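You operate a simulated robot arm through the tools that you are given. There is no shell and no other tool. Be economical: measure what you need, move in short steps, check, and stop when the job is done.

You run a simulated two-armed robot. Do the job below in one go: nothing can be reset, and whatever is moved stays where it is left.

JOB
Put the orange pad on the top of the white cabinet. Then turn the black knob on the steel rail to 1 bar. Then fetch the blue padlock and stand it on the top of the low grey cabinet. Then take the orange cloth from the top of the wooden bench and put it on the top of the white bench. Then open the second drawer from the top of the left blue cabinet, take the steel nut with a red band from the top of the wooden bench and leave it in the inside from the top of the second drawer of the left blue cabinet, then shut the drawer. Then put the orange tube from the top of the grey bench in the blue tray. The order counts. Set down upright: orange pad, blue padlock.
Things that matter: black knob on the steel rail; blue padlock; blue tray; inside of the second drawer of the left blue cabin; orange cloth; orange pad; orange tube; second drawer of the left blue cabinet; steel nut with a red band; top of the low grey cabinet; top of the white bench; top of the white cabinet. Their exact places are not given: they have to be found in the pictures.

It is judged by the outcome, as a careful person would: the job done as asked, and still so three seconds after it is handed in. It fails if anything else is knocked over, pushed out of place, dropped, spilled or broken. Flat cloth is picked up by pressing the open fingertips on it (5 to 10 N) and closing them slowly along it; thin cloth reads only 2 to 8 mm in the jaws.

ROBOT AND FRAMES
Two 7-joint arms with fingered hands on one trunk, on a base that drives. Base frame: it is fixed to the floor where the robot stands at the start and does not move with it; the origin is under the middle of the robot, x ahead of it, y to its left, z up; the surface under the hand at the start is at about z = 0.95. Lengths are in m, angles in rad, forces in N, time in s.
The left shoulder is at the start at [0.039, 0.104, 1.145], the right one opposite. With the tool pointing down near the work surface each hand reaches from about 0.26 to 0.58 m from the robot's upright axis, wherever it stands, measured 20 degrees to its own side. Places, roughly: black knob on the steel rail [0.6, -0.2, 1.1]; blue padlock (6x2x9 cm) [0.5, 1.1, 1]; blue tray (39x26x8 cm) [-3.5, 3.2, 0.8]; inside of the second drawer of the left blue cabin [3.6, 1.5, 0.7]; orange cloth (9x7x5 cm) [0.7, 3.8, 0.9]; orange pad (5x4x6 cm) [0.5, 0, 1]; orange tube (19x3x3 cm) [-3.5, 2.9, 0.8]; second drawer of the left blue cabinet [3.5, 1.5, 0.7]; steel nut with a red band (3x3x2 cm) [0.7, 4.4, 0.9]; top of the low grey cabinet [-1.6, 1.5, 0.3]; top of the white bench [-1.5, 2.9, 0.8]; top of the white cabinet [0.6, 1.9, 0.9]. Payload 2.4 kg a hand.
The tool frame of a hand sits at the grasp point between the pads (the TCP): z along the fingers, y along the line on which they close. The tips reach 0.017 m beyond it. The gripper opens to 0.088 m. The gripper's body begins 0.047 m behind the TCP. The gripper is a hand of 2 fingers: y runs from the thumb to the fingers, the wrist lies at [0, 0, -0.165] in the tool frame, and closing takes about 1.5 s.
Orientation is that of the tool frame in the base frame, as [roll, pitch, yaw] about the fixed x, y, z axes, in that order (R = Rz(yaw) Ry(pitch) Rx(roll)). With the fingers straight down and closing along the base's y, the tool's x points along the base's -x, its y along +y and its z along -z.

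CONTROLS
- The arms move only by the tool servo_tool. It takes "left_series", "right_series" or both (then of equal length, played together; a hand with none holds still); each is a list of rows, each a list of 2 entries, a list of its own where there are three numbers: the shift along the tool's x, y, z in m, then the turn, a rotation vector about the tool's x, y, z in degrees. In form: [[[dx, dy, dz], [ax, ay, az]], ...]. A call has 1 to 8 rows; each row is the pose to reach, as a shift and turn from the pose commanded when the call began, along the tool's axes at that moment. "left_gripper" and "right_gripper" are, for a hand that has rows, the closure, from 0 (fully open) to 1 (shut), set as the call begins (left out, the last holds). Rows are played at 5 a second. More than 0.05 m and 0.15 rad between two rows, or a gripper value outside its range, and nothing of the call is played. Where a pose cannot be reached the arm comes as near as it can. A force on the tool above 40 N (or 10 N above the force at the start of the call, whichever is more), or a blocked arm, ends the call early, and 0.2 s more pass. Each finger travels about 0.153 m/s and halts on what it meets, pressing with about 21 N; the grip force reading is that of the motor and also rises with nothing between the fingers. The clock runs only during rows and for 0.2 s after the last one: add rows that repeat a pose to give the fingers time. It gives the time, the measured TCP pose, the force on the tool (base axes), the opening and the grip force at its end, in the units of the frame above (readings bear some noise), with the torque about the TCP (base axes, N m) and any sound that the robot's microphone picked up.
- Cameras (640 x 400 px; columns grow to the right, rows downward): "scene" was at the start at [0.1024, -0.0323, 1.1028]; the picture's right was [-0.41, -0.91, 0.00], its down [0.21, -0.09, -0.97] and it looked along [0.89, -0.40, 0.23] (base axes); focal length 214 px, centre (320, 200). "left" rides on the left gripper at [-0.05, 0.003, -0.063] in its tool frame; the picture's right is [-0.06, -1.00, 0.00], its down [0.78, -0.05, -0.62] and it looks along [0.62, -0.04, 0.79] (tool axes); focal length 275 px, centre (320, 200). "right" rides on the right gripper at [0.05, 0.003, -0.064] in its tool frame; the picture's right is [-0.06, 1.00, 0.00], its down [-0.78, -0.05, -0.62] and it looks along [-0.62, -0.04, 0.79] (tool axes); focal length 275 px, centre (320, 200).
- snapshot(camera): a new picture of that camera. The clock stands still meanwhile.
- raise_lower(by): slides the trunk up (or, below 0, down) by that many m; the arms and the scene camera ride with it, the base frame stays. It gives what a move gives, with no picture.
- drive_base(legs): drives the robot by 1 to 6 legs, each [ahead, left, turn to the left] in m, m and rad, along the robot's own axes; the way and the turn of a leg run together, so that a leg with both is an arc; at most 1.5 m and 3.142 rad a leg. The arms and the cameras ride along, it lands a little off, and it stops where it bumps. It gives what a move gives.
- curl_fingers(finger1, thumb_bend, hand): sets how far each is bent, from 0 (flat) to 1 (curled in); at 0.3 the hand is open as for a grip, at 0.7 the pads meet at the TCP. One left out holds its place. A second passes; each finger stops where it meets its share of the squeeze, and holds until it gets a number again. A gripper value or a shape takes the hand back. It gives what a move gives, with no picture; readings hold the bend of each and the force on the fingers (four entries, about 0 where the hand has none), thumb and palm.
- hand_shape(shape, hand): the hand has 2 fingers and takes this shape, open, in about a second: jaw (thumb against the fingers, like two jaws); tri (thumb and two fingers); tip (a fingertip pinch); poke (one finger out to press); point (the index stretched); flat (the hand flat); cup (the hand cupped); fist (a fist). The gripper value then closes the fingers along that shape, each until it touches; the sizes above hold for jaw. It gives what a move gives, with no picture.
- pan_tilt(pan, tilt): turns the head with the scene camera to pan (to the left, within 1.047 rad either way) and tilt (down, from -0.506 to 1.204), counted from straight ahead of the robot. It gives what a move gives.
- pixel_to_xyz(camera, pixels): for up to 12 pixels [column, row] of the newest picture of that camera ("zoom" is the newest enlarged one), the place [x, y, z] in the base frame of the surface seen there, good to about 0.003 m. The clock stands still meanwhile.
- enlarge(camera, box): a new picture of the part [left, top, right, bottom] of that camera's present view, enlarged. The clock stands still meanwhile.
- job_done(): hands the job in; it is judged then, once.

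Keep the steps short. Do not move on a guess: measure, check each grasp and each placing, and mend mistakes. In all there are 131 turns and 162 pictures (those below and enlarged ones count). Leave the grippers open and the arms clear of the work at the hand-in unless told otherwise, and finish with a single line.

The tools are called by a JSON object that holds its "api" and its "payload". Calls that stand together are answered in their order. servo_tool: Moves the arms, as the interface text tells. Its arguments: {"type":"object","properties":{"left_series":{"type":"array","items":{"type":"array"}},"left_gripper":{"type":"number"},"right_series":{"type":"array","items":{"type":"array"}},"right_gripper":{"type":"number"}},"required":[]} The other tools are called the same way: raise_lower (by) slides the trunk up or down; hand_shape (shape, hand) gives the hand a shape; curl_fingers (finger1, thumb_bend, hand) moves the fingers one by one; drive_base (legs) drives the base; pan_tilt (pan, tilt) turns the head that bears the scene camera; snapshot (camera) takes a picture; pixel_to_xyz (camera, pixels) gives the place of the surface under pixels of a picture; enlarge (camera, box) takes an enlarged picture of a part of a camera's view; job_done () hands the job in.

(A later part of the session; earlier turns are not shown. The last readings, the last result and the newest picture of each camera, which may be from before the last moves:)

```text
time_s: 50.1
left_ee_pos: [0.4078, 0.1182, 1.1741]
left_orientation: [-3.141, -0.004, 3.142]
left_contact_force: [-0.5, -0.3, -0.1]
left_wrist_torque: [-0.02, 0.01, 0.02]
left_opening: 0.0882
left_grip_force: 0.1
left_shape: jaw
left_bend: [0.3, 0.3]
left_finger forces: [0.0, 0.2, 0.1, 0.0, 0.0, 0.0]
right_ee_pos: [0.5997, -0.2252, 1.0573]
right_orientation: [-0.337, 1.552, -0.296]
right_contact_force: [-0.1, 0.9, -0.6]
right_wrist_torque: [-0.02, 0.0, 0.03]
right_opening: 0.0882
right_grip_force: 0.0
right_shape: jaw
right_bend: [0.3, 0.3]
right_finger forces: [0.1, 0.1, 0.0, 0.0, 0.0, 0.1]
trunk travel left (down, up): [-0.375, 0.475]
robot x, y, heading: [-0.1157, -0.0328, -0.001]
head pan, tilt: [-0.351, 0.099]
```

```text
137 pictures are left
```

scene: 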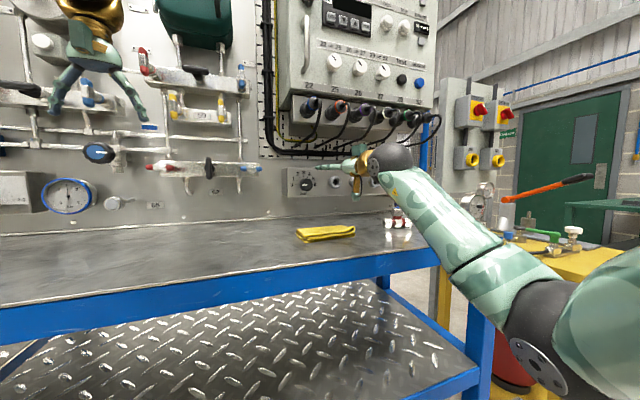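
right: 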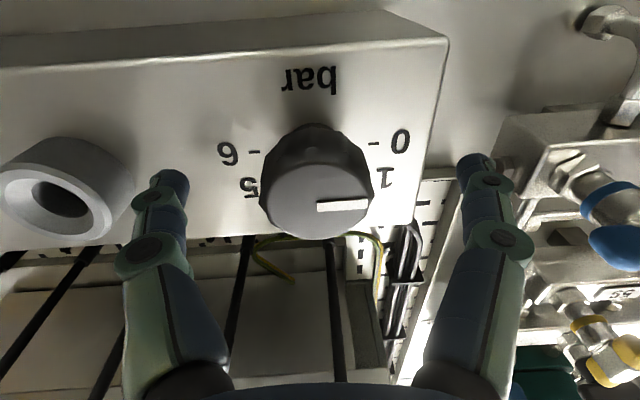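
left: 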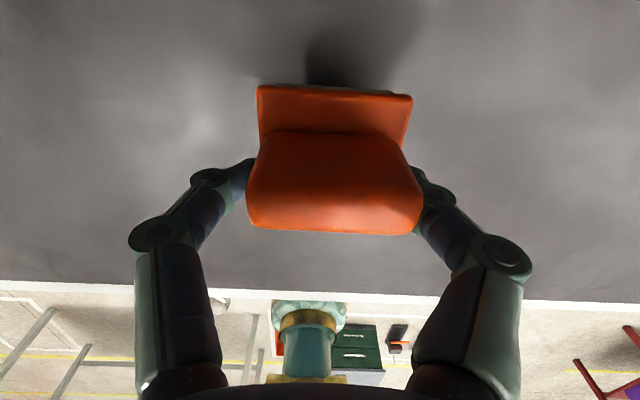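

Centred on the knob. Close the right gripper.

{"api": "servo_tool", "payload": {"right_series": [[[0, 0, 0], [0, 0, 0]], [[0, 0, 0], [0, 0, 0]], [[0, 0, 0], [0, 0, 0]], [[0, 0, 0], [0, 0, 0]], [[0, 0, 0], [0, 0, 0]], [[0, 0, 0], [0, 0, 0]], [[0, 0, 0], [0, 0, 0]]], "right_gripper": 1}}

{"api": "servo_tool", "payload": {"right_series": [[[0, 0, 0], [0, 0, 5]], [[0, 0, 0], [0, 0, 10]], [[0, 0, 0], [0, 0, 15]], [[0, 0, 0], [0, 0, 20]], [[0, 0, 0], [0, 0, 25]], [[0, 0, 0], [0, 0, 30]], [[0, 0, 0], [0, 0, 30]]]}}

{"api": "snapshot", "payload": {"camera": "right"}}

```text
time_s: 51.8
left_ee_pos: [0.407, 0.1175, 1.1743]
left_orientation: [3.14, -0.003, -3.14]
left_contact_force: [0.2, -0.8, 0.6]
left_wrist_torque: [0.0, -0.02, 0.01]
left_opening: 0.0881
left_grip_force: 0.0
left_shape: jaw
left_bend: [0.3, 0.3]
left_finger forces: [0.0, 0.1, 0.0, 0.0, 0.0, 0.0]
right_ee_pos: [0.5999, -0.2246, 1.057]
right_orientation: [-0.307, 1.551, -0.263]
right_contact_force: [2.7, -0.9, 4.1]
right_wrist_torque: [-0.01, -0.06, -0.04]
right_opening: 0.0259
right_grip_force: 21.5
right_shape: jaw
right_bend: [0.73, 0.7]
right_finger forces: [19.1, 0.1, 0.0, 0.0, 19.7, 0.1]
trunk travel left (down, up): [-0.375, 0.475]
robot x, y, heading: [-0.1138, -0.0383, -0.002]
head pan, tilt: [-0.351, 0.099]
```

```text
time_s: 53.4
left_ee_pos: [0.407, 0.1161, 1.1744]
left_orientation: [-3.139, -0.005, -3.141]
left_contact_force: [-1.0, 0.4, -0.4]
left_wrist_torque: [0.0, 0.04, -0.01]
left_opening: 0.0878
left_grip_force: 0.0
left_shape: jaw
left_bend: [0.3, 0.3]
left_finger forces: [0.0, 0.1, 0.0, 0.0, 0.0, 0.1]
right_ee_pos: [0.6003, -0.2259, 1.0579]
right_orientation: [1.531, 1.053, 1.576]
right_contact_force: [2.9, -6.2, 8.5]
right_wrist_torque: [-0.04, -0.06, -0.08]
right_opening: 0.0262
right_grip_force: 21.0
right_shape: jaw
right_bend: [0.73, 0.7]
right_finger forces: [20.4, 0.0, 0.0, 0.0, 21.1, 0.0]
trunk travel left (down, up): [-0.375, 0.475]
robot x, y, heading: [-0.1122, -0.0346, 0.006]
head pan, tilt: [-0.351, 0.099]
```

```text
136 pictures are left
```

right: 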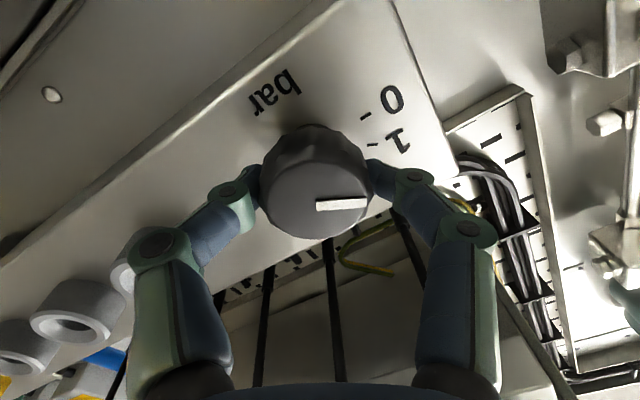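

The knob turned with the hand. Open, back out, and read the dial.

{"api": "servo_tool", "payload": {"right_series": [[[0, 0, 0], [0, 0, 0]], [[0, 0, 0], [0, 0, 0]], [[0, 0, 0], [0, 0, 0]], [[0, 0, 0], [0, 0, 0]], [[0, 0, -0.03], [0, 0, 0]], [[0, 0, -0.06], [0, 0, 0]], [[0, 0, -0.09], [0, 0, 0]], [[0, 0, -0.09], [0, 0, 0]]], "right_gripper": 0}}

{"api": "enlarge", "payload": {"camera": "right", "box": [220, 20, 460, 170]}}

{"api": "enlarge", "payload": {"camera": "scene", "box": [260, 140, 380, 215]}}

```text
time_s: 55.1
left_ee_pos: [0.406, 0.1174, 1.1739]
left_orientation: [-3.141, -0.003, -3.141]
left_contact_force: [-0.4, 0.4, -0.8]
left_wrist_torque: [0.01, -0.02, -0.03]
left_opening: 0.088
left_grip_force: 0.0
left_shape: jaw
left_bend: [0.3, 0.3]
left_finger forces: [0.0, 0.1, 0.0, 0.0, 0.1, 0.1]
right_ee_pos: [0.6004, -0.2248, 1.0565]
right_orientation: [1.534, 1.055, 1.579]
right_contact_force: [-0.4, -0.8, -0.3]
right_wrist_torque: [-0.01, 0.02, -0.04]
right_opening: 0.0881
right_grip_force: 0.1
right_shape: jaw
right_bend: [0.3, 0.3]
right_finger forces: [0.0, 0.0, 0.0, 0.0, 0.0, 0.0]
right hand out of reach, approached as far as the arm can: row 5, 6, 7, 8
trunk travel left (down, up): [-0.375, 0.475]
robot x, y, heading: [-0.1149, -0.0361, -0.001]
head pan, tilt: [-0.351, 0.099]
```

```text
2.67 times, centred on (340, 95) of right
```

zoom: 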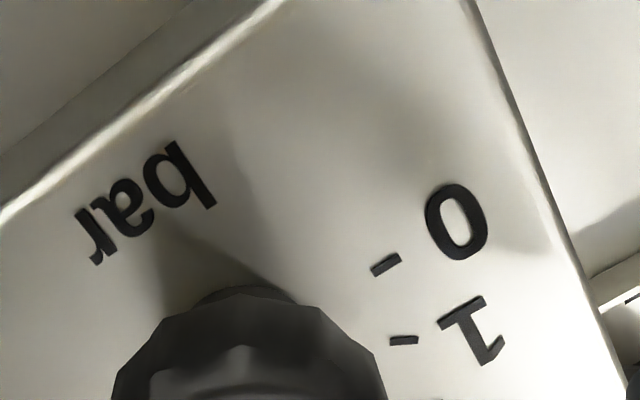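

```text
5.33 times, centred on (320, 178) of scene
```

zoom: 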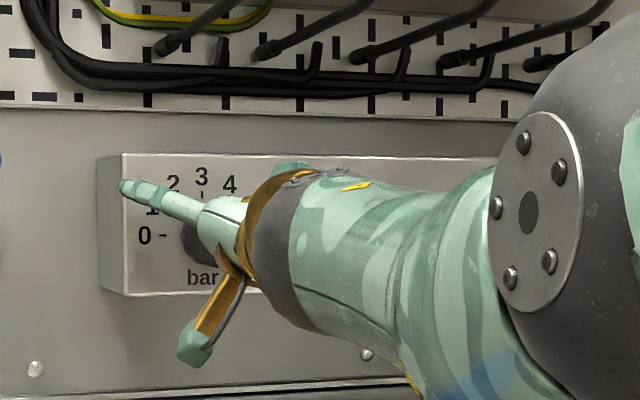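

The arm can't retract in this pose, so I'll back the base straight out.

{"api": "drive_base", "payload": {"legs": [[-0.12, 0, 0]]}}

{"api": "enlarge", "payload": {"camera": "right", "box": [220, 20, 460, 170]}}

{"api": "enlarge", "payload": {"camera": "scene", "box": [260, 140, 380, 215]}}

```text
time_s: 56.4
left_ee_pos: [0.2879, 0.1171, 1.1741]
left_orientation: [3.14, -0.004, -3.14]
left_contact_force: [-0.4, 0.3, 0.7]
left_wrist_torque: [-0.04, 0.02, -0.04]
left_opening: 0.0879
left_grip_force: 0.1
left_shape: jaw
left_bend: [0.3, 0.3]
left_finger forces: [0.0, 0.0, 0.0, 0.0, 0.1, 0.0]
right_ee_pos: [0.4809, -0.2256, 1.0567]
right_orientation: [1.533, 1.052, 1.579]
right_contact_force: [0.1, -0.5, -0.1]
right_wrist_torque: [-0.02, 0.0, 0.02]
right_opening: 0.0876
right_grip_force: 0.0
right_shape: jaw
right_bend: [0.3, 0.3]
right_finger forces: [0.1, 0.0, 0.0, 0.1, 0.1, 0.1]
trunk travel left (down, up): [-0.375, 0.475]
robot x, y, heading: [-0.2322, -0.0351, 0.009]
head pan, tilt: [-0.351, 0.099]
```

```text
2.67 times, centred on (340, 95) of right
```

zoom: 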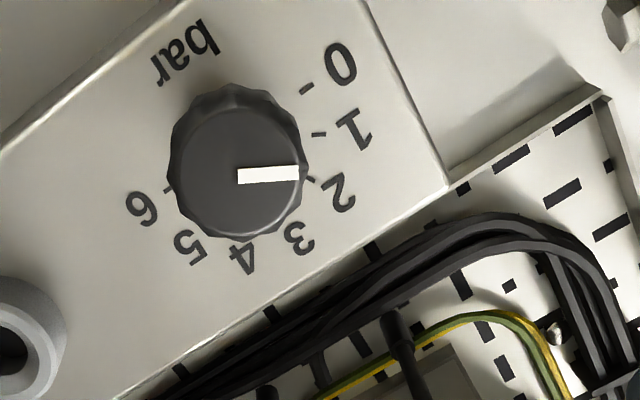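

```text
5.33 times, centred on (320, 178) of scene
```

zoom: 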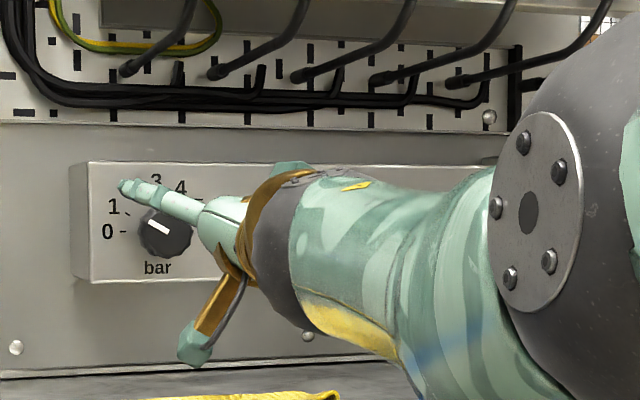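

The mark reads at 1 bar. I'll undo the wrist roll, then tip the hand down again, and take a clean look at the dial.

{"api": "servo_tool", "payload": {"right_series": [[[0, 0, 0], [0, 0, -7.5]], [[0, 0, 0], [0, 0, -15]], [[0, 0, 0], [0, 0, -22.5]], [[0, 0, 0], [0, 0, -30]]]}}

{"api": "servo_tool", "payload": {"right_series": [[[-0.015, -0.012, -0.01], [0, 8, 0]], [[-0.03, -0.024, -0.02], [0, 16, 0]], [[-0.045, -0.036, -0.03], [0, 24, 0]], [[-0.06, -0.048, -0.04], [0, 32, 0]], [[-0.075, -0.06, -0.05], [0, 40, 0]], [[-0.09, -0.072, -0.06], [0, 48, 0]], [[-0.1, -0.084, -0.07], [0, 56, 0]], [[-0.11, -0.095, -0.08], [0, 64, 0]]]}}

{"api": "servo_tool", "payload": {"right_series": [[[0, 0, 0], [0, 6.5, 0]], [[0, 0, 0], [0, 13, 0]], [[0, 0, 0], [0, 19.5, 0]], [[0, 0, 0], [0, 26, 0]], [[0, 0, 0], [0, 26, 0]]]}}

{"api": "enlarge", "payload": {"camera": "scene", "box": [260, 140, 380, 215]}}

```text
time_s: 57.4
left_ee_pos: [0.2886, 0.1169, 1.1731]
left_orientation: [3.141, -0.003, 3.141]
left_contact_force: [-0.2, 0.2, -0.3]
left_wrist_torque: [-0.01, 0.01, 0.02]
left_opening: 0.0879
left_grip_force: 0.1
left_shape: jaw
left_bend: [0.3, 0.3]
left_finger forces: [0.0, 0.1, 0.1, 0.1, 0.0, 0.0]
right_ee_pos: [0.4802, -0.2262, 1.0569]
right_orientation: [-0.425, 1.55, -0.382]
right_contact_force: [0.1, 0.4, 0.6]
right_wrist_torque: [-0.01, 0.0, -0.02]
right_opening: 0.088
right_grip_force: 0.2
right_shape: jaw
right_bend: [0.3, 0.3]
right_finger forces: [0.0, 0.0, 0.0, 0.0, 0.1, 0.0]
trunk travel left (down, up): [-0.375, 0.475]
robot x, y, heading: [-0.2351, -0.0356, -0.002]
head pan, tilt: [-0.351, 0.099]
```

```text
time_s: 59.2
left_ee_pos: [0.2879, 0.1158, 1.1734]
left_orientation: [3.14, -0.005, -3.141]
left_contact_force: [-0.2, -0.1, -0.2]
left_wrist_torque: [-0.02, 0.01, 0.0]
left_opening: 0.0879
left_grip_force: 0.1
left_shape: jaw
left_bend: [0.3, 0.3]
left_finger forces: [0.0, 0.0, 0.0, 0.1, 0.0, 0.0]
right_ee_pos: [0.3593, -0.3187, 1.1496]
right_orientation: [-3.136, 0.469, -3.099]
right_contact_force: [0.4, -0.2, 0.0]
right_wrist_torque: [0.01, -0.01, 0.02]
right_opening: 0.0879
right_grip_force: 0.0
right_shape: jaw
right_bend: [0.3, 0.3]
right_finger forces: [0.0, 0.0, 0.1, 0.0, 0.0, 0.1]
right hand out of reach, approached as far as the arm can: row 1, 2, 6, 7, 8
trunk travel left (down, up): [-0.375, 0.475]
robot x, y, heading: [-0.2325, -0.037, -0.005]
head pan, tilt: [-0.351, 0.099]
```

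```text
time_s: 60.4
left_ee_pos: [0.2903, 0.1185, 1.172]
left_orientation: [-3.14, -0.003, -3.14]
left_contact_force: [0.6, -0.4, 0.1]
left_wrist_torque: [-0.01, 0.0, 0.01]
left_opening: 0.0879
left_grip_force: 0.1
left_shape: jaw
left_bend: [0.3, 0.3]
left_finger forces: [0.0, 0.0, 0.0, 0.0, 0.1, 0.0]
right_ee_pos: [0.2969, -0.3066, 1.1336]
right_orientation: [-3.136, 0.017, -3.097]
right_contact_force: [0.7, 0.8, -0.6]
right_wrist_torque: [-0.03, 0.0, -0.01]
right_opening: 0.088
right_grip_force: 0.0
right_shape: jaw
right_bend: [0.3, 0.3]
right_finger forces: [0.0, 0.0, 0.0, 0.1, 0.0, 0.1]
right hand out of reach, approached as far as the arm can: row 1, 2, 3, 4, 5
trunk travel left (down, up): [-0.375, 0.475]
robot x, y, heading: [-0.2327, -0.0373, 0.001]
head pan, tilt: [-0.351, 0.099]
```

```text
5.33 times, centred on (320, 178) of scene
```

zoom: 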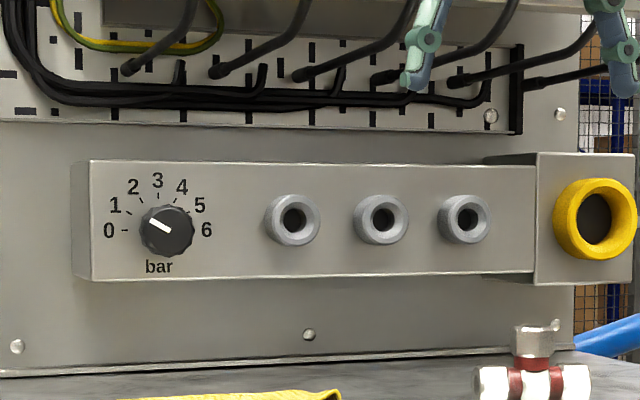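

The knob clearly points at 1. Now the padlock: drive left 1.33 and look.

{"api": "drive_base", "payload": {"legs": [[0, 1.33, 0]]}}

{"api": "pan_tilt", "payload": {"pan": -0.2, "tilt": 0.3}}

{"api": "snapshot", "payload": {"camera": "scene"}}

{"api": "snapshot", "payload": {"camera": "right"}}

```text
time_s: 67.0
left_ee_pos: [0.2892, 1.435, 1.1738]
left_orientation: [3.142, -0.004, 3.139]
left_contact_force: [-0.3, -0.1, -0.2]
left_wrist_torque: [0.0, -0.02, 0.01]
left_opening: 0.0882
left_grip_force: 0.1
left_shape: jaw
left_bend: [0.3, 0.3]
left_finger forces: [0.1, 0.1, 0.0, 0.0, 0.0, 0.0]
right_ee_pos: [0.2983, 1.0104, 1.1333]
right_orientation: [-3.134, 0.018, -3.103]
right_contact_force: [0.0, -0.2, 0.6]
right_wrist_torque: [-0.02, 0.03, 0.01]
right_opening: 0.088
right_grip_force: 0.1
right_shape: jaw
right_bend: [0.3, 0.3]
right_finger forces: [0.1, 0.0, 0.0, 0.0, 0.1, 0.1]
trunk travel left (down, up): [-0.375, 0.475]
robot x, y, heading: [-0.234, 1.286, -0.005]
head pan, tilt: [-0.351, 0.099]
```

```text
time_s: 67.7
left_ee_pos: [0.2896, 1.4348, 1.1735]
left_orientation: [-3.14, -0.003, 3.14]
left_contact_force: [0.3, -0.4, -0.9]
left_wrist_torque: [0.01, -0.03, -0.03]
left_opening: 0.0878
left_grip_force: 0.1
left_shape: jaw
left_bend: [0.3, 0.3]
left_finger forces: [0.0, 0.1, 0.0, 0.1, 0.0, 0.1]
right_ee_pos: [0.297, 1.0106, 1.134]
right_orientation: [-3.137, 0.019, -3.104]
right_contact_force: [-0.3, -0.7, -0.3]
right_wrist_torque: [-0.01, 0.02, 0.02]
right_opening: 0.088
right_grip_force: 0.1
right_shape: jaw
right_bend: [0.3, 0.3]
right_finger forces: [0.1, 0.1, 0.1, 0.0, 0.0, 0.1]
trunk travel left (down, up): [-0.375, 0.475]
robot x, y, heading: [-0.2362, 1.2813, 0.002]
head pan, tilt: [-0.201, 0.3]
```

```text
130 pictures are left
```

scene: 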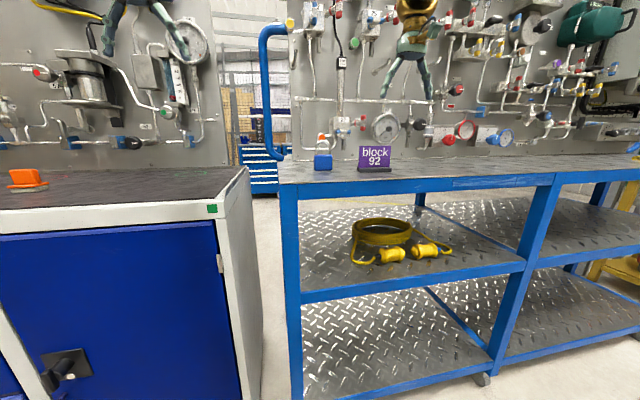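

```text
129 pictures are left
```

right: 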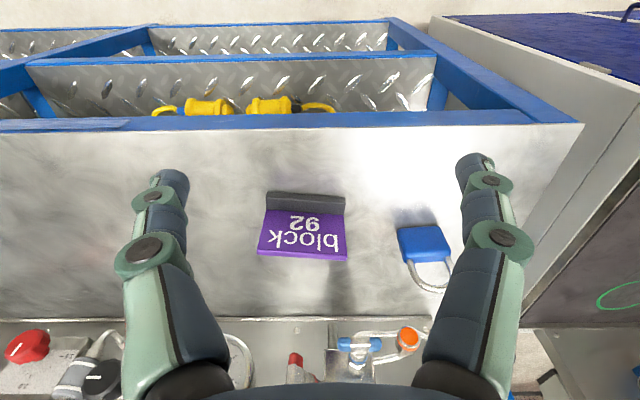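

A purple sign stands beside the padlock; I'll zoom and measure both.

{"api": "enlarge", "payload": {"camera": "right", "box": [240, 170, 480, 320]}}

{"api": "pixel_to_xyz", "payload": {"camera": "right", "pixels": [[400, 232], [446, 228], [423, 245], [410, 260], [450, 248], [400, 255], [435, 290], [346, 203], [346, 255], [350, 240], [412, 275], [449, 275]]}}

{"api": "enlarge", "payload": {"camera": "scene", "box": [280, 120, 420, 200]}}

{"api": "pixel_to_xyz", "payload": {"camera": "scene", "pixels": [[316, 155], [323, 160], [331, 155], [323, 168], [323, 151], [318, 145], [323, 141], [360, 155], [360, 165]]}}

```text
2.67 times, centred on (360, 245) of right
```

zoom: 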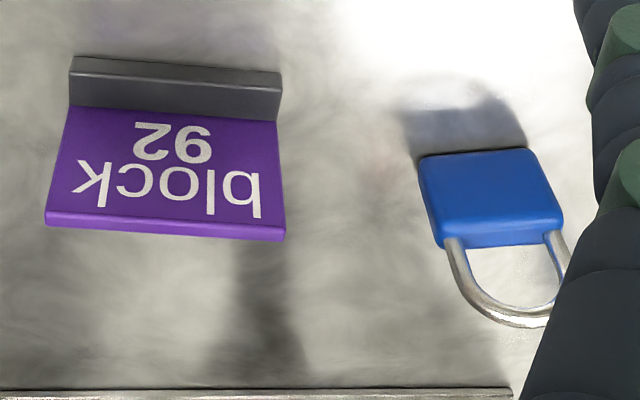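

```text
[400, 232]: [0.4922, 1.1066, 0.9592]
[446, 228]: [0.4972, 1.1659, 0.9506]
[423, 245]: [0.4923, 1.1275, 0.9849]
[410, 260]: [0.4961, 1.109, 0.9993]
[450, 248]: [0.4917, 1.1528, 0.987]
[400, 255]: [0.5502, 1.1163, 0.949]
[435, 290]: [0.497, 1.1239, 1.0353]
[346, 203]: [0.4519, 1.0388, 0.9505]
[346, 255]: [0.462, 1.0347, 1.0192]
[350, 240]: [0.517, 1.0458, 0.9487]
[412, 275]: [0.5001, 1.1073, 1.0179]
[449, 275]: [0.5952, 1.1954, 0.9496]
```

```text
4.57 times, centred on (350, 160) of scene
```

zoom: 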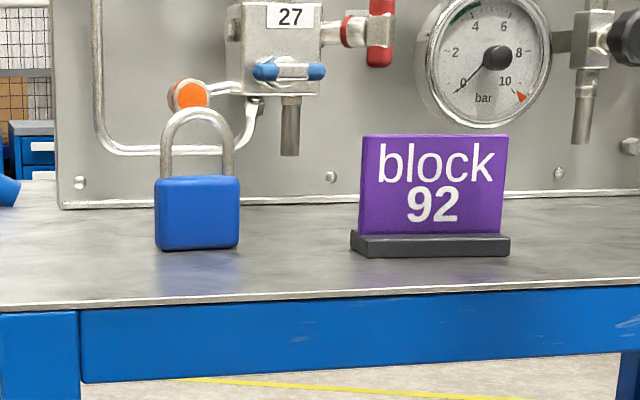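

```text
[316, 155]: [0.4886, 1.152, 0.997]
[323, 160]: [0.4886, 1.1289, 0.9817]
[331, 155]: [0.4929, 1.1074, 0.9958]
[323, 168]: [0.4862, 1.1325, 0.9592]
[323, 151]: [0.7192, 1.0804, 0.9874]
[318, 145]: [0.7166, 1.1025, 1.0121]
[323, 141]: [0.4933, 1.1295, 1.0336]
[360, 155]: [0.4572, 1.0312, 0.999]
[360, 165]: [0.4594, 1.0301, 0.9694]
```

Padlock body centre ≈ (0.498, 1.130), top of body 0.999, shackle to ~1.04. I'll move the base in and the right hand over it.

{"api": "drive_base", "payload": {"legs": [[0.2, 0.03, 0]]}}

{"api": "servo_tool", "payload": {"right_series": [[[0, 0.03, 0], [0, 0, 0]], [[0, 0.06, 0], [0, 0, 0]], [[0, 0.085, 0], [0, 0, 0]], [[0, 0.085, 0], [0, 0, 0]]]}}

{"api": "snapshot", "payload": {"camera": "right"}}

```text
time_s: 69.3
left_ee_pos: [0.4878, 1.4646, 1.1734]
left_orientation: [3.14, -0.004, 3.14]
left_contact_force: [-0.3, 0.3, -0.1]
left_wrist_torque: [0.02, -0.01, -0.02]
left_opening: 0.0882
left_grip_force: 0.0
left_shape: jaw
left_bend: [0.3, 0.3]
left_finger forces: [0.1, 0.0, 0.1, 0.0, 0.0, 0.0]
right_ee_pos: [0.4962, 1.04, 1.1324]
right_orientation: [-3.138, 0.019, -3.103]
right_contact_force: [0.5, 0.2, 0.3]
right_wrist_torque: [0.02, -0.01, 0.02]
right_opening: 0.088
right_grip_force: 0.0
right_shape: jaw
right_bend: [0.3, 0.3]
right_finger forces: [0.1, 0.0, 0.0, 0.0, 0.0, 0.1]
trunk travel left (down, up): [-0.375, 0.475]
robot x, y, heading: [-0.0358, 1.3108, -0.001]
head pan, tilt: [-0.201, 0.3]
```

```text
time_s: 70.3
left_ee_pos: [0.4872, 1.4648, 1.1745]
left_orientation: [3.141, -0.004, 3.14]
left_contact_force: [0.6, -0.4, 0.2]
left_wrist_torque: [0.02, 0.01, 0.01]
left_opening: 0.0879
left_grip_force: 0.1
left_shape: jaw
left_bend: [0.3, 0.3]
left_finger forces: [0.1, 0.0, 0.1, 0.1, 0.1, 0.0]
right_ee_pos: [0.493, 1.1264, 1.1322]
right_orientation: [-3.136, 0.019, -3.102]
right_contact_force: [0.3, -0.4, -0.4]
right_wrist_torque: [0.01, -0.02, 0.0]
right_opening: 0.088
right_grip_force: 0.0
right_shape: jaw
right_bend: [0.3, 0.3]
right_finger forces: [0.0, 0.0, 0.0, 0.1, 0.0, 0.0]
trunk travel left (down, up): [-0.375, 0.475]
robot x, y, heading: [-0.0321, 1.3096, -0.002]
head pan, tilt: [-0.201, 0.3]
```

```text
126 pictures are left
```

right: 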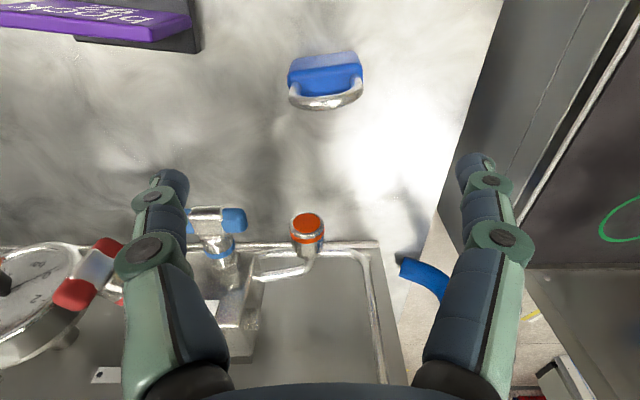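

Aligned. Lower to z≈0.997.

{"api": "servo_tool", "payload": {"right_series": [[[-0.002, 0.003, 0.04], [0, 0, 0]], [[-0.002, 0.003, 0.08], [0, 0, 0]], [[-0.002, 0.003, 0.11], [0, 0, 0]], [[-0.002, 0.003, 0.135], [0, 0, 0]], [[-0.002, 0.003, 0.135], [0, 0, 0]]]}}

{"api": "snapshot", "payload": {"camera": "right"}}

{"api": "enlarge", "payload": {"camera": "scene", "box": [280, 100, 440, 200]}}

```text
time_s: 71.5
left_ee_pos: [0.4871, 1.4639, 1.1739]
left_orientation: [3.141, -0.004, 3.14]
left_contact_force: [-0.3, -0.5, -0.7]
left_wrist_torque: [-0.02, -0.01, -0.02]
left_opening: 0.0878
left_grip_force: 0.1
left_shape: jaw
left_bend: [0.3, 0.3]
left_finger forces: [0.0, 0.0, 0.0, 0.0, 0.1, 0.0]
right_ee_pos: [0.4982, 1.1277, 0.9976]
right_orientation: [-3.135, 0.02, -3.103]
right_contact_force: [0.2, -0.1, 0.1]
right_wrist_torque: [0.02, 0.0, -0.03]
right_opening: 0.088
right_grip_force: 0.1
right_shape: jaw
right_bend: [0.3, 0.3]
right_finger forces: [0.0, 0.1, 0.0, 0.0, 0.0, 0.0]
trunk travel left (down, up): [-0.375, 0.475]
robot x, y, heading: [-0.0351, 1.3115, 0.001]
head pan, tilt: [-0.201, 0.3]
```

```text
125 pictures are left
```

right: 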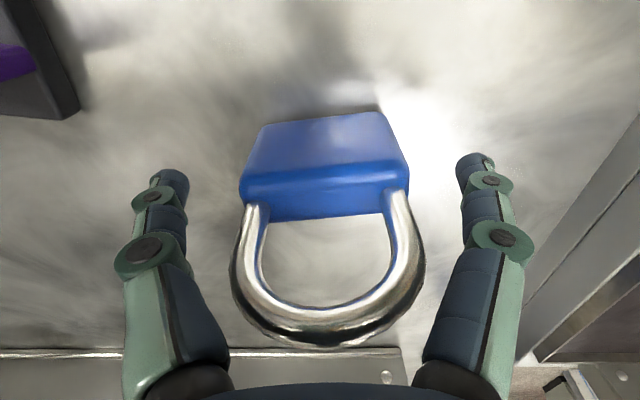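

```text
4.00 times, centred on (360, 150) of scene
```

zoom: 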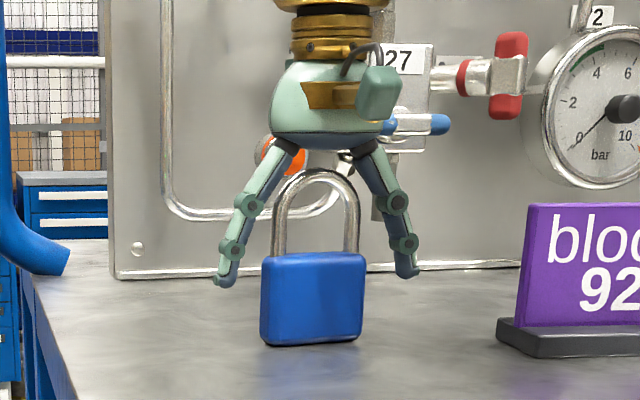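

Clearance is good; lower 4 mm more and close.

{"api": "servo_tool", "payload": {"right_series": [[[0, 0.002, 0.004], [0, 0, 0]], [[0, 0.002, 0.004], [0, 0, 0]]]}}

{"api": "servo_tool", "payload": {"right_series": [[[0, 0, 0], [0, 0, 0]], [[0, 0, 0], [0, 0, 0]], [[0, 0, 0], [0, 0, 0]], [[0, 0, 0], [0, 0, 0]], [[0, 0, 0], [0, 0, 0]], [[0, 0, 0], [0, 0, 0]], [[0, 0, 0], [0, 0, 0]]], "right_gripper": 1}}

{"api": "servo_tool", "payload": {"right_series": [[[0, 0, -0.03], [0, 0, 0]], [[0, 0, -0.06], [0, 0, 0]], [[0, 0, -0.1], [0, 0, 0]], [[0, 0, -0.13], [0, 0, 0]], [[0, 0, -0.13], [0, 0, 0]]]}}

{"api": "snapshot", "payload": {"camera": "right"}}

{"api": "enlarge", "payload": {"camera": "scene", "box": [280, 40, 440, 200]}}

```text
time_s: 72.1
left_ee_pos: [0.4872, 1.464, 1.174]
left_orientation: [3.139, -0.002, 3.14]
left_contact_force: [0.2, -0.4, 0.0]
left_wrist_torque: [0.0, 0.0, 0.01]
left_opening: 0.0884
left_grip_force: 0.0
left_shape: jaw
left_bend: [0.3, 0.3]
left_finger forces: [0.1, 0.1, 0.1, 0.0, 0.0, 0.0]
right_ee_pos: [0.4979, 1.1293, 0.994]
right_orientation: [-3.137, 0.019, -3.103]
right_contact_force: [0.3, -0.3, -0.3]
right_wrist_torque: [-0.01, -0.04, -0.01]
right_opening: 0.0881
right_grip_force: 0.0
right_shape: jaw
right_bend: [0.3, 0.3]
right_finger forces: [0.0, 0.0, 0.0, 0.1, 0.0, 0.0]
trunk travel left (down, up): [-0.375, 0.475]
robot x, y, heading: [-0.0332, 1.3093, 0.001]
head pan, tilt: [-0.201, 0.3]
```

```text
time_s: 73.7
left_ee_pos: [0.488, 1.4635, 1.1733]
left_orientation: [-3.141, -0.003, 3.141]
left_contact_force: [0.3, 0.0, 0.1]
left_wrist_torque: [0.01, 0.01, -0.01]
left_opening: 0.0879
left_grip_force: 0.1
left_shape: jaw
left_bend: [0.3, 0.3]
left_finger forces: [0.1, 0.1, 0.1, 0.1, 0.1, 0.1]
right_ee_pos: [0.4976, 1.1295, 0.9949]
right_orientation: [-3.137, 0.02, -3.103]
right_contact_force: [-0.2, 0.5, -0.6]
right_wrist_torque: [0.02, 0.01, 0.02]
right_opening: 0.0489
right_grip_force: 20.6
right_shape: jaw
right_bend: [0.72, 0.71]
right_finger forces: [18.9, 0.0, 0.0, 0.1, 19.1, 0.1]
trunk travel left (down, up): [-0.375, 0.475]
robot x, y, heading: [-0.0366, 1.3122, -0.001]
head pan, tilt: [-0.201, 0.3]
```

```text
time_s: 74.9
left_ee_pos: [0.4877, 1.4643, 1.174]
left_orientation: [3.141, -0.004, 3.141]
left_contact_force: [-0.7, 0.2, 0.5]
left_wrist_torque: [-0.02, 0.0, 0.0]
left_opening: 0.0882
left_grip_force: 0.0
left_shape: jaw
left_bend: [0.3, 0.3]
left_finger forces: [0.0, 0.0, 0.0, 0.1, 0.0, 0.0]
right_ee_pos: [0.4948, 1.1308, 1.1251]
right_orientation: [-3.137, 0.02, -3.103]
right_contact_force: [0.0, 0.9, -0.9]
right_wrist_torque: [0.01, 0.05, 0.02]
right_opening: 0.0489
right_grip_force: 20.9
right_shape: jaw
right_bend: [0.72, 0.71]
right_finger forces: [19.0, 0.1, 0.1, 0.0, 19.1, 0.0]
trunk travel left (down, up): [-0.375, 0.475]
robot x, y, heading: [-0.0324, 1.3109, 0.002]
head pan, tilt: [-0.201, 0.3]
```

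```text
123 pictures are left
```

right: 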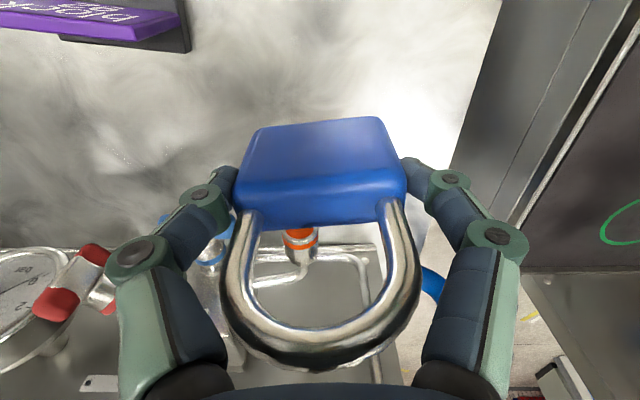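

```text
2.50 times, centred on (360, 120) of scene
```

zoom: 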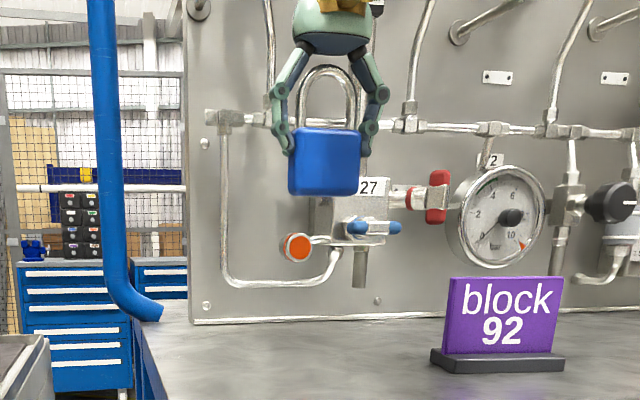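

The padlock is held upright. Back off 0.45 and turn to the left by 1.57, then look behind.

{"api": "drive_base", "payload": {"legs": [[-0.4, 0, 0], [0, 0, 1.57]]}}

{"api": "pan_tilt", "payload": {"pan": 0.8, "tilt": 0.35}}

{"api": "snapshot", "payload": {"camera": "scene"}}

```text
time_s: 81.3
left_ee_pos: [-0.5887, 1.835, 1.1746]
left_orientation: [3.141, -0.003, -1.572]
left_contact_force: [0.4, -0.2, -0.2]
left_wrist_torque: [0.02, 0.0, 0.0]
left_opening: 0.0879
left_grip_force: 0.1
left_shape: jaw
left_bend: [0.3, 0.3]
left_finger forces: [0.1, 0.0, 0.1, 0.0, 0.0, 0.0]
right_ee_pos: [-0.2561, 1.8427, 1.1246]
right_orientation: [-3.137, 0.018, -1.533]
right_contact_force: [0.3, -0.5, -1.7]
right_wrist_torque: [-0.01, 0.0, -0.01]
right_opening: 0.0492
right_grip_force: 21.1
right_shape: jaw
right_bend: [0.72, 0.71]
right_finger forces: [18.9, 0.0, 0.1, 0.0, 18.9, 0.0]
trunk travel left (down, up): [-0.375, 0.475]
robot x, y, heading: [-0.4379, 1.3136, 1.563]
head pan, tilt: [-0.201, 0.3]
```

```text
time_s: 82.5
left_ee_pos: [-0.5893, 1.8365, 1.1743]
left_orientation: [3.14, -0.003, -1.572]
left_contact_force: [-0.2, -0.3, 0.2]
left_wrist_torque: [0.0, 0.0, -0.04]
left_opening: 0.088
left_grip_force: 0.0
left_shape: jaw
left_bend: [0.3, 0.3]
left_finger forces: [0.1, 0.0, 0.0, 0.1, 0.0, 0.1]
right_ee_pos: [-0.2566, 1.8433, 1.1242]
right_orientation: [-3.137, 0.019, -1.532]
right_contact_force: [0.7, -0.2, -1.5]
right_wrist_torque: [0.0, 0.02, -0.04]
right_opening: 0.0492
right_grip_force: 20.4
right_shape: jaw
right_bend: [0.72, 0.71]
right_finger forces: [18.9, 0.0, 0.0, 0.0, 18.8, 0.1]
trunk travel left (down, up): [-0.375, 0.475]
robot x, y, heading: [-0.4443, 1.3148, 1.571]
head pan, tilt: [0.799, 0.351]
```

```text
121 pictures are left
```

scene: 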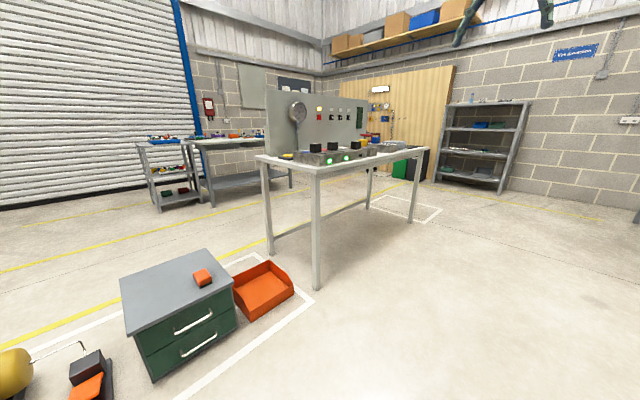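

The low grey cabinet with green drawers is at (175,290), with an orange block on it; the white bench lies beyond. Measure.

{"api": "pixel_to_xyz", "payload": {"camera": "scene", "pixels": [[123, 275], [207, 250], [236, 282], [140, 330], [175, 290], [150, 295], [203, 277], [145, 380], [266, 285], [88, 370]]}}

{"api": "enlarge", "payload": {"camera": "scene", "box": [0, 220, 320, 400]}}

```text
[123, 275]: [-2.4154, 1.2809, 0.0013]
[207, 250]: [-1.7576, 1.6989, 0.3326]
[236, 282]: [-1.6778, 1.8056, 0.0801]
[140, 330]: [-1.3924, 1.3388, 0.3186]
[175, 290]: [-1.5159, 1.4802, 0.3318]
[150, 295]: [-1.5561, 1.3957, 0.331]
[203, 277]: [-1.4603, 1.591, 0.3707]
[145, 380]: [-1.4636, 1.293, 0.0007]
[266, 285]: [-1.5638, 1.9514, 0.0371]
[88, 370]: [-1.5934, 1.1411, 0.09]
```

```text
2.00 times, centred on (160, 310) of scene
```

zoom: 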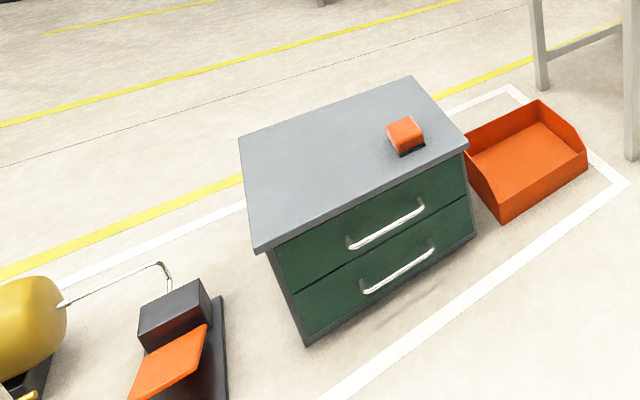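

Cabinet top z≈0.331, spans x -1.39…-1.78, y 1.32…1.70; the orange block at (-1.46,1.59). I'll turn to face it.

{"api": "drive_base", "payload": {"legs": [[0, 0, 1.571]]}}

{"api": "pan_tilt", "payload": {"pan": 0.0, "tilt": 0.7}}

{"api": "snapshot", "payload": {"camera": "scene"}}

```text
time_s: 86.8
left_ee_pos: [-0.9586, 1.1605, 1.1726]
left_orientation: [3.14, -0.003, 0.0]
left_contact_force: [-0.7, -0.1, 0.5]
left_wrist_torque: [-0.02, -0.04, -0.02]
left_opening: 0.088
left_grip_force: 0.1
left_shape: jaw
left_bend: [0.3, 0.3]
left_finger forces: [0.0, 0.0, 0.0, 0.1, 0.0, 0.0]
right_ee_pos: [-0.9666, 1.4959, 1.1239]
right_orientation: [-3.137, 0.019, 0.043]
right_contact_force: [-0.3, 0.3, -1.4]
right_wrist_torque: [-0.03, 0.0, 0.02]
right_opening: 0.0484
right_grip_force: 20.6
right_shape: jaw
right_bend: [0.72, 0.71]
right_finger forces: [18.9, 0.1, 0.2, 0.0, 18.9, 0.0]
trunk travel left (down, up): [-0.375, 0.475]
robot x, y, heading: [-0.4364, 1.313, -3.142]
head pan, tilt: [0.799, 0.351]
```

```text
time_s: 87.9
left_ee_pos: [-0.9595, 1.1609, 1.1741]
left_orientation: [-3.14, -0.003, -0.001]
left_contact_force: [-0.4, 0.1, 0.1]
left_wrist_torque: [-0.02, -0.02, 0.0]
left_opening: 0.0882
left_grip_force: 0.0
left_shape: jaw
left_bend: [0.3, 0.3]
left_finger forces: [0.1, 0.0, 0.0, 0.0, 0.1, 0.1]
right_ee_pos: [-0.9673, 1.4949, 1.1245]
right_orientation: [-3.137, 0.019, 0.04]
right_contact_force: [0.0, 0.7, -0.5]
right_wrist_torque: [0.01, -0.03, 0.0]
right_opening: 0.0483
right_grip_force: 20.3
right_shape: jaw
right_bend: [0.72, 0.71]
right_finger forces: [18.8, 0.1, 0.0, 0.0, 18.9, 0.0]
trunk travel left (down, up): [-0.375, 0.475]
robot x, y, heading: [-0.4333, 1.3145, -3.143]
head pan, tilt: [0.0, 0.7]
```

```text
119 pictures are left
```

scene: 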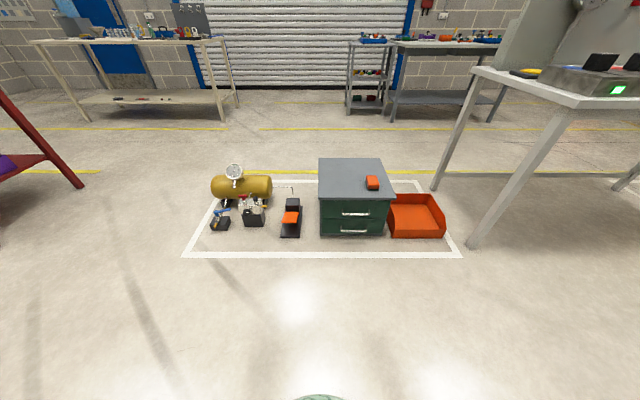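

Path is clear. Drive ahead 0.54, 0.06 left, then lower the trunk fully.

{"api": "drive_base", "payload": {"legs": [[0.54, 0.06, 0]]}}

{"api": "raise_lower", "payload": {"by": -0.37}}

{"api": "servo_tool", "payload": {"right_series": [[[0, 0, 0.04], [0, 0, 0]], [[0, 0, 0.08], [0, 0, 0]], [[0, 0, 0.12], [0, 0, 0]], [[0, 0, 0.16], [0, 0, 0]], [[0, 0, 0.2], [0, 0, 0]], [[0, 0, 0.24], [0, 0, 0]], [[0, 0, 0.28], [0, 0, 0]]]}}

{"api": "snapshot", "payload": {"camera": "right"}}

{"api": "snapshot", "payload": {"camera": "scene"}}

```text
time_s: 91.0
left_ee_pos: [-1.4993, 1.1034, 1.1746]
left_orientation: [-3.141, -0.002, -0.001]
left_contact_force: [-1.0, -0.6, 0.2]
left_wrist_torque: [0.02, -0.01, 0.02]
left_opening: 0.0877
left_grip_force: 0.1
left_shape: jaw
left_bend: [0.3, 0.3]
left_finger forces: [0.0, 0.0, 0.0, 0.0, 0.0, 0.0]
right_ee_pos: [-1.5077, 1.4356, 1.1251]
right_orientation: [-3.137, 0.02, 0.038]
right_contact_force: [0.1, 0.2, -0.3]
right_wrist_torque: [-0.03, -0.02, 0.04]
right_opening: 0.0483
right_grip_force: 21.1
right_shape: jaw
right_bend: [0.72, 0.71]
right_finger forces: [18.9, 0.0, 0.0, 0.1, 19.0, 0.0]
trunk travel left (down, up): [-0.375, 0.475]
robot x, y, heading: [-0.9809, 1.2536, 3.139]
head pan, tilt: [0.0, 0.7]
```

```text
time_s: 94.6
left_ee_pos: [-1.5606, 1.1034, 0.6492]
left_orientation: [3.14, -0.314, -0.002]
left_contact_force: [-0.7, -0.5, -0.6]
left_wrist_torque: [-0.02, -0.04, 0.03]
left_opening: 0.088
left_grip_force: 0.0
left_shape: jaw
left_bend: [0.3, 0.3]
left_finger forces: [0.0, 0.0, 0.1, 0.0, 0.0, 0.1]
right_ee_pos: [-1.5075, 1.436, 0.7544]
right_orientation: [-3.136, 0.018, 0.038]
right_contact_force: [-0.1, 0.2, -0.6]
right_wrist_torque: [0.02, 0.01, 0.0]
right_opening: 0.0484
right_grip_force: 20.7
right_shape: jaw
right_bend: [0.72, 0.71]
right_finger forces: [18.9, 0.0, 0.0, 0.0, 18.8, 0.0]
trunk travel left (down, up): [-0.005, 0.845]
robot x, y, heading: [-0.9774, 1.2561, 3.136]
head pan, tilt: [0.0, 0.7]
```

```text
time_s: 96.2
left_ee_pos: [-1.5604, 1.1028, 0.6486]
left_orientation: [-3.14, -0.314, -0.003]
left_contact_force: [0.2, -0.2, 0.2]
left_wrist_torque: [0.0, 0.03, 0.01]
left_opening: 0.0882
left_grip_force: 0.0
left_shape: jaw
left_bend: [0.3, 0.3]
left_finger forces: [0.0, 0.0, 0.0, 0.1, 0.0, 0.0]
right_ee_pos: [-1.5141, 1.4383, 0.4755]
right_orientation: [-3.137, 0.018, 0.04]
right_contact_force: [0.3, 0.3, -1.7]
right_wrist_torque: [0.01, -0.02, -0.04]
right_opening: 0.0483
right_grip_force: 21.2
right_shape: jaw
right_bend: [0.72, 0.71]
right_finger forces: [18.9, 0.0, 0.0, 0.0, 19.0, 0.1]
trunk travel left (down, up): [-0.005, 0.845]
robot x, y, heading: [-0.9775, 1.2584, 3.137]
head pan, tilt: [0.0, 0.7]
```

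```text
118 pictures are left
```

right: 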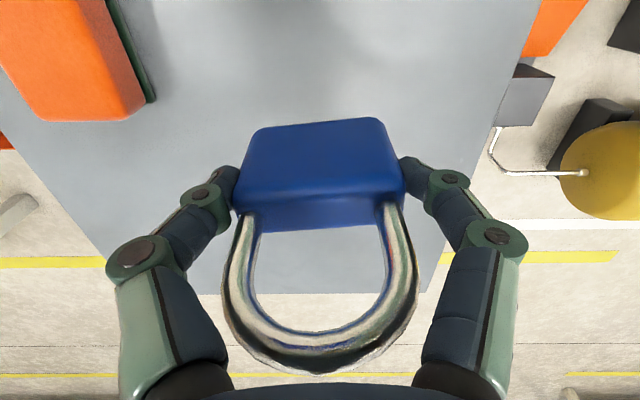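

```text
117 pictures are left
```

scene: 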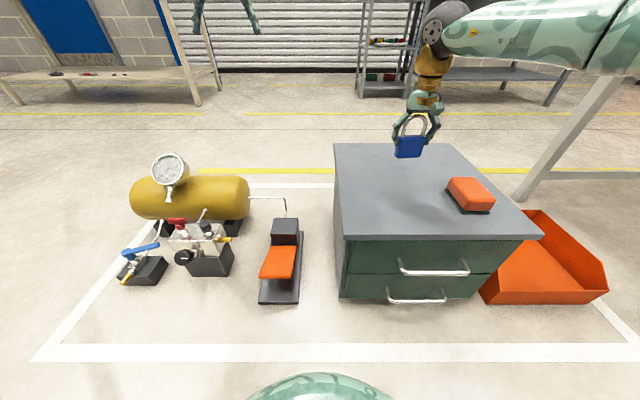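

Lower toward z≈0.376 (bottom 0.044 below TCP).

{"api": "servo_tool", "payload": {"right_series": [[[0, 0, 0.04], [0, 0, 0]], [[0, 0, 0.07], [0, 0, 0]], [[0, 0, 0.09], [0, 0, 0]], [[0, 0, 0.096], [0, 0, 0]], [[0, 0, 0.1], [0, 0, 0]], [[0, 0, 0.102], [0, 0, 0]]]}}

{"api": "enlarge", "payload": {"camera": "scene", "box": [340, 80, 500, 200]}}

```text
time_s: 97.6
left_ee_pos: [-1.5605, 1.1022, 0.6498]
left_orientation: [3.141, -0.314, -0.002]
left_contact_force: [0.2, 0.3, -0.5]
left_wrist_torque: [0.0, 0.0, 0.01]
left_opening: 0.0879
left_grip_force: 0.1
left_shape: jaw
left_bend: [0.3, 0.3]
left_finger forces: [0.1, 0.0, 0.0, 0.0, 0.0, 0.0]
right_ee_pos: [-1.5156, 1.4376, 0.3744]
right_orientation: [-3.136, 0.02, 0.039]
right_contact_force: [1.8, -0.2, 4.6]
right_wrist_torque: [0.02, -0.02, -0.01]
right_opening: 0.0483
right_grip_force: 21.8
right_shape: jaw
right_bend: [0.72, 0.71]
right_finger forces: [19.6, 0.0, 0.0, 0.0, 19.8, 0.1]
trunk travel left (down, up): [-0.005, 0.845]
robot x, y, heading: [-0.9782, 1.254, 3.143]
head pan, tilt: [0.0, 0.7]
```

```text
3.33 times, centred on (420, 140) of scene
```

zoom: 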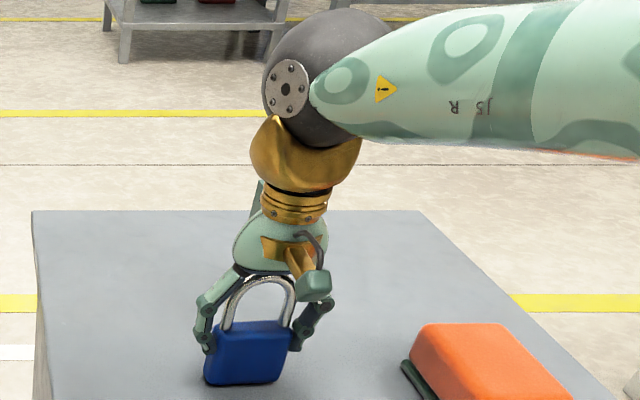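

Contact is 4.6 N. Open, then rise straight.

{"api": "servo_tool", "payload": {"right_series": [[[0, 0, 0.001], [0, 0, 0]], [[0, 0, 0.001], [0, 0, 0]], [[0, 0, 0.001], [0, 0, 0]], [[0, 0, 0.001], [0, 0, 0]], [[0, 0, 0.001], [0, 0, 0]]], "right_gripper": 0}}

{"api": "servo_tool", "payload": {"right_series": [[[0, 0, -0.03], [0, 0, 0]], [[0, 0, -0.06], [0, 0, 0]], [[0, 0, -0.1], [0, 0, 0]], [[0, 0, -0.14], [0, 0, 0]], [[0, 0, -0.18], [0, 0, 0]], [[0, 0, -0.22], [0, 0, 0]], [[0, 0, -0.26], [0, 0, 0]], [[0, 0, -0.3], [0, 0, 0]]]}}

{"api": "snapshot", "payload": {"camera": "scene"}}

{"api": "raise_lower", "payload": {"by": 0.37}}

```text
time_s: 98.8
left_ee_pos: [-1.5607, 1.1026, 0.6493]
left_orientation: [3.141, -0.315, -0.002]
left_contact_force: [0.4, 0.4, -0.5]
left_wrist_torque: [0.01, -0.01, -0.01]
left_opening: 0.0879
left_grip_force: 0.1
left_shape: jaw
left_bend: [0.3, 0.3]
left_finger forces: [0.1, 0.0, 0.0, 0.0, 0.0, 0.0]
right_ee_pos: [-1.5146, 1.439, 0.3723]
right_orientation: [-3.137, 0.019, 0.037]
right_contact_force: [0.1, -0.3, 1.1]
right_wrist_torque: [-0.02, -0.01, 0.03]
right_opening: 0.0883
right_grip_force: 0.0
right_shape: jaw
right_bend: [0.3, 0.3]
right_finger forces: [0.0, 0.0, 0.0, 0.1, 0.1, 0.0]
trunk travel left (down, up): [-0.005, 0.845]
robot x, y, heading: [-0.9771, 1.255, 3.142]
head pan, tilt: [0.0, 0.7]
```

```text
time_s: 100.6
left_ee_pos: [-1.5606, 1.1026, 0.6497]
left_orientation: [-3.14, -0.314, -0.001]
left_contact_force: [-0.3, -0.7, 0.5]
left_wrist_torque: [0.02, -0.04, -0.04]
left_opening: 0.0878
left_grip_force: 0.1
left_shape: jaw
left_bend: [0.3, 0.3]
left_finger forces: [0.0, 0.1, 0.0, 0.0, 0.0, 0.0]
right_ee_pos: [-1.509, 1.4376, 0.6725]
right_orientation: [-3.135, 0.02, 0.038]
right_contact_force: [-0.2, -0.4, 0.3]
right_wrist_torque: [-0.01, 0.0, -0.01]
right_opening: 0.088
right_grip_force: 0.1
right_shape: jaw
right_bend: [0.3, 0.3]
right_finger forces: [0.0, 0.0, 0.0, 0.0, 0.0, 0.0]
trunk travel left (down, up): [-0.005, 0.845]
robot x, y, heading: [-0.9772, 1.253, 3.137]
head pan, tilt: [0.0, 0.7]
```

```text
115 pictures are left
```

scene: 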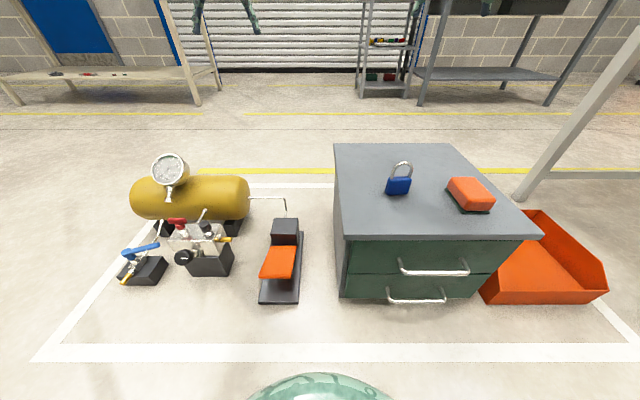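

```text
time_s: 104.2
left_ee_pos: [-1.5022, 1.1018, 1.1714]
left_orientation: [-3.14, -0.011, -0.002]
left_contact_force: [-0.2, 0.4, 0.5]
left_wrist_torque: [0.01, 0.01, 0.0]
left_opening: 0.0881
left_grip_force: 0.0
left_shape: jaw
left_bend: [0.3, 0.3]
left_finger forces: [0.1, 0.0, 0.0, 0.1, 0.0, 0.0]
right_ee_pos: [-1.5098, 1.436, 1.0418]
right_orientation: [-3.136, 0.02, 0.037]
right_contact_force: [0.2, -0.1, -1.6]
right_wrist_torque: [-0.01, 0.03, 0.01]
right_opening: 0.0881
right_grip_force: 0.0
right_shape: jaw
right_bend: [0.3, 0.3]
right_finger forces: [0.1, 0.1, 0.1, 0.0, 0.0, 0.0]
trunk travel left (down, up): [-0.375, 0.475]
robot x, y, heading: [-0.9785, 1.2522, 3.138]
head pan, tilt: [0.0, 0.7]
```

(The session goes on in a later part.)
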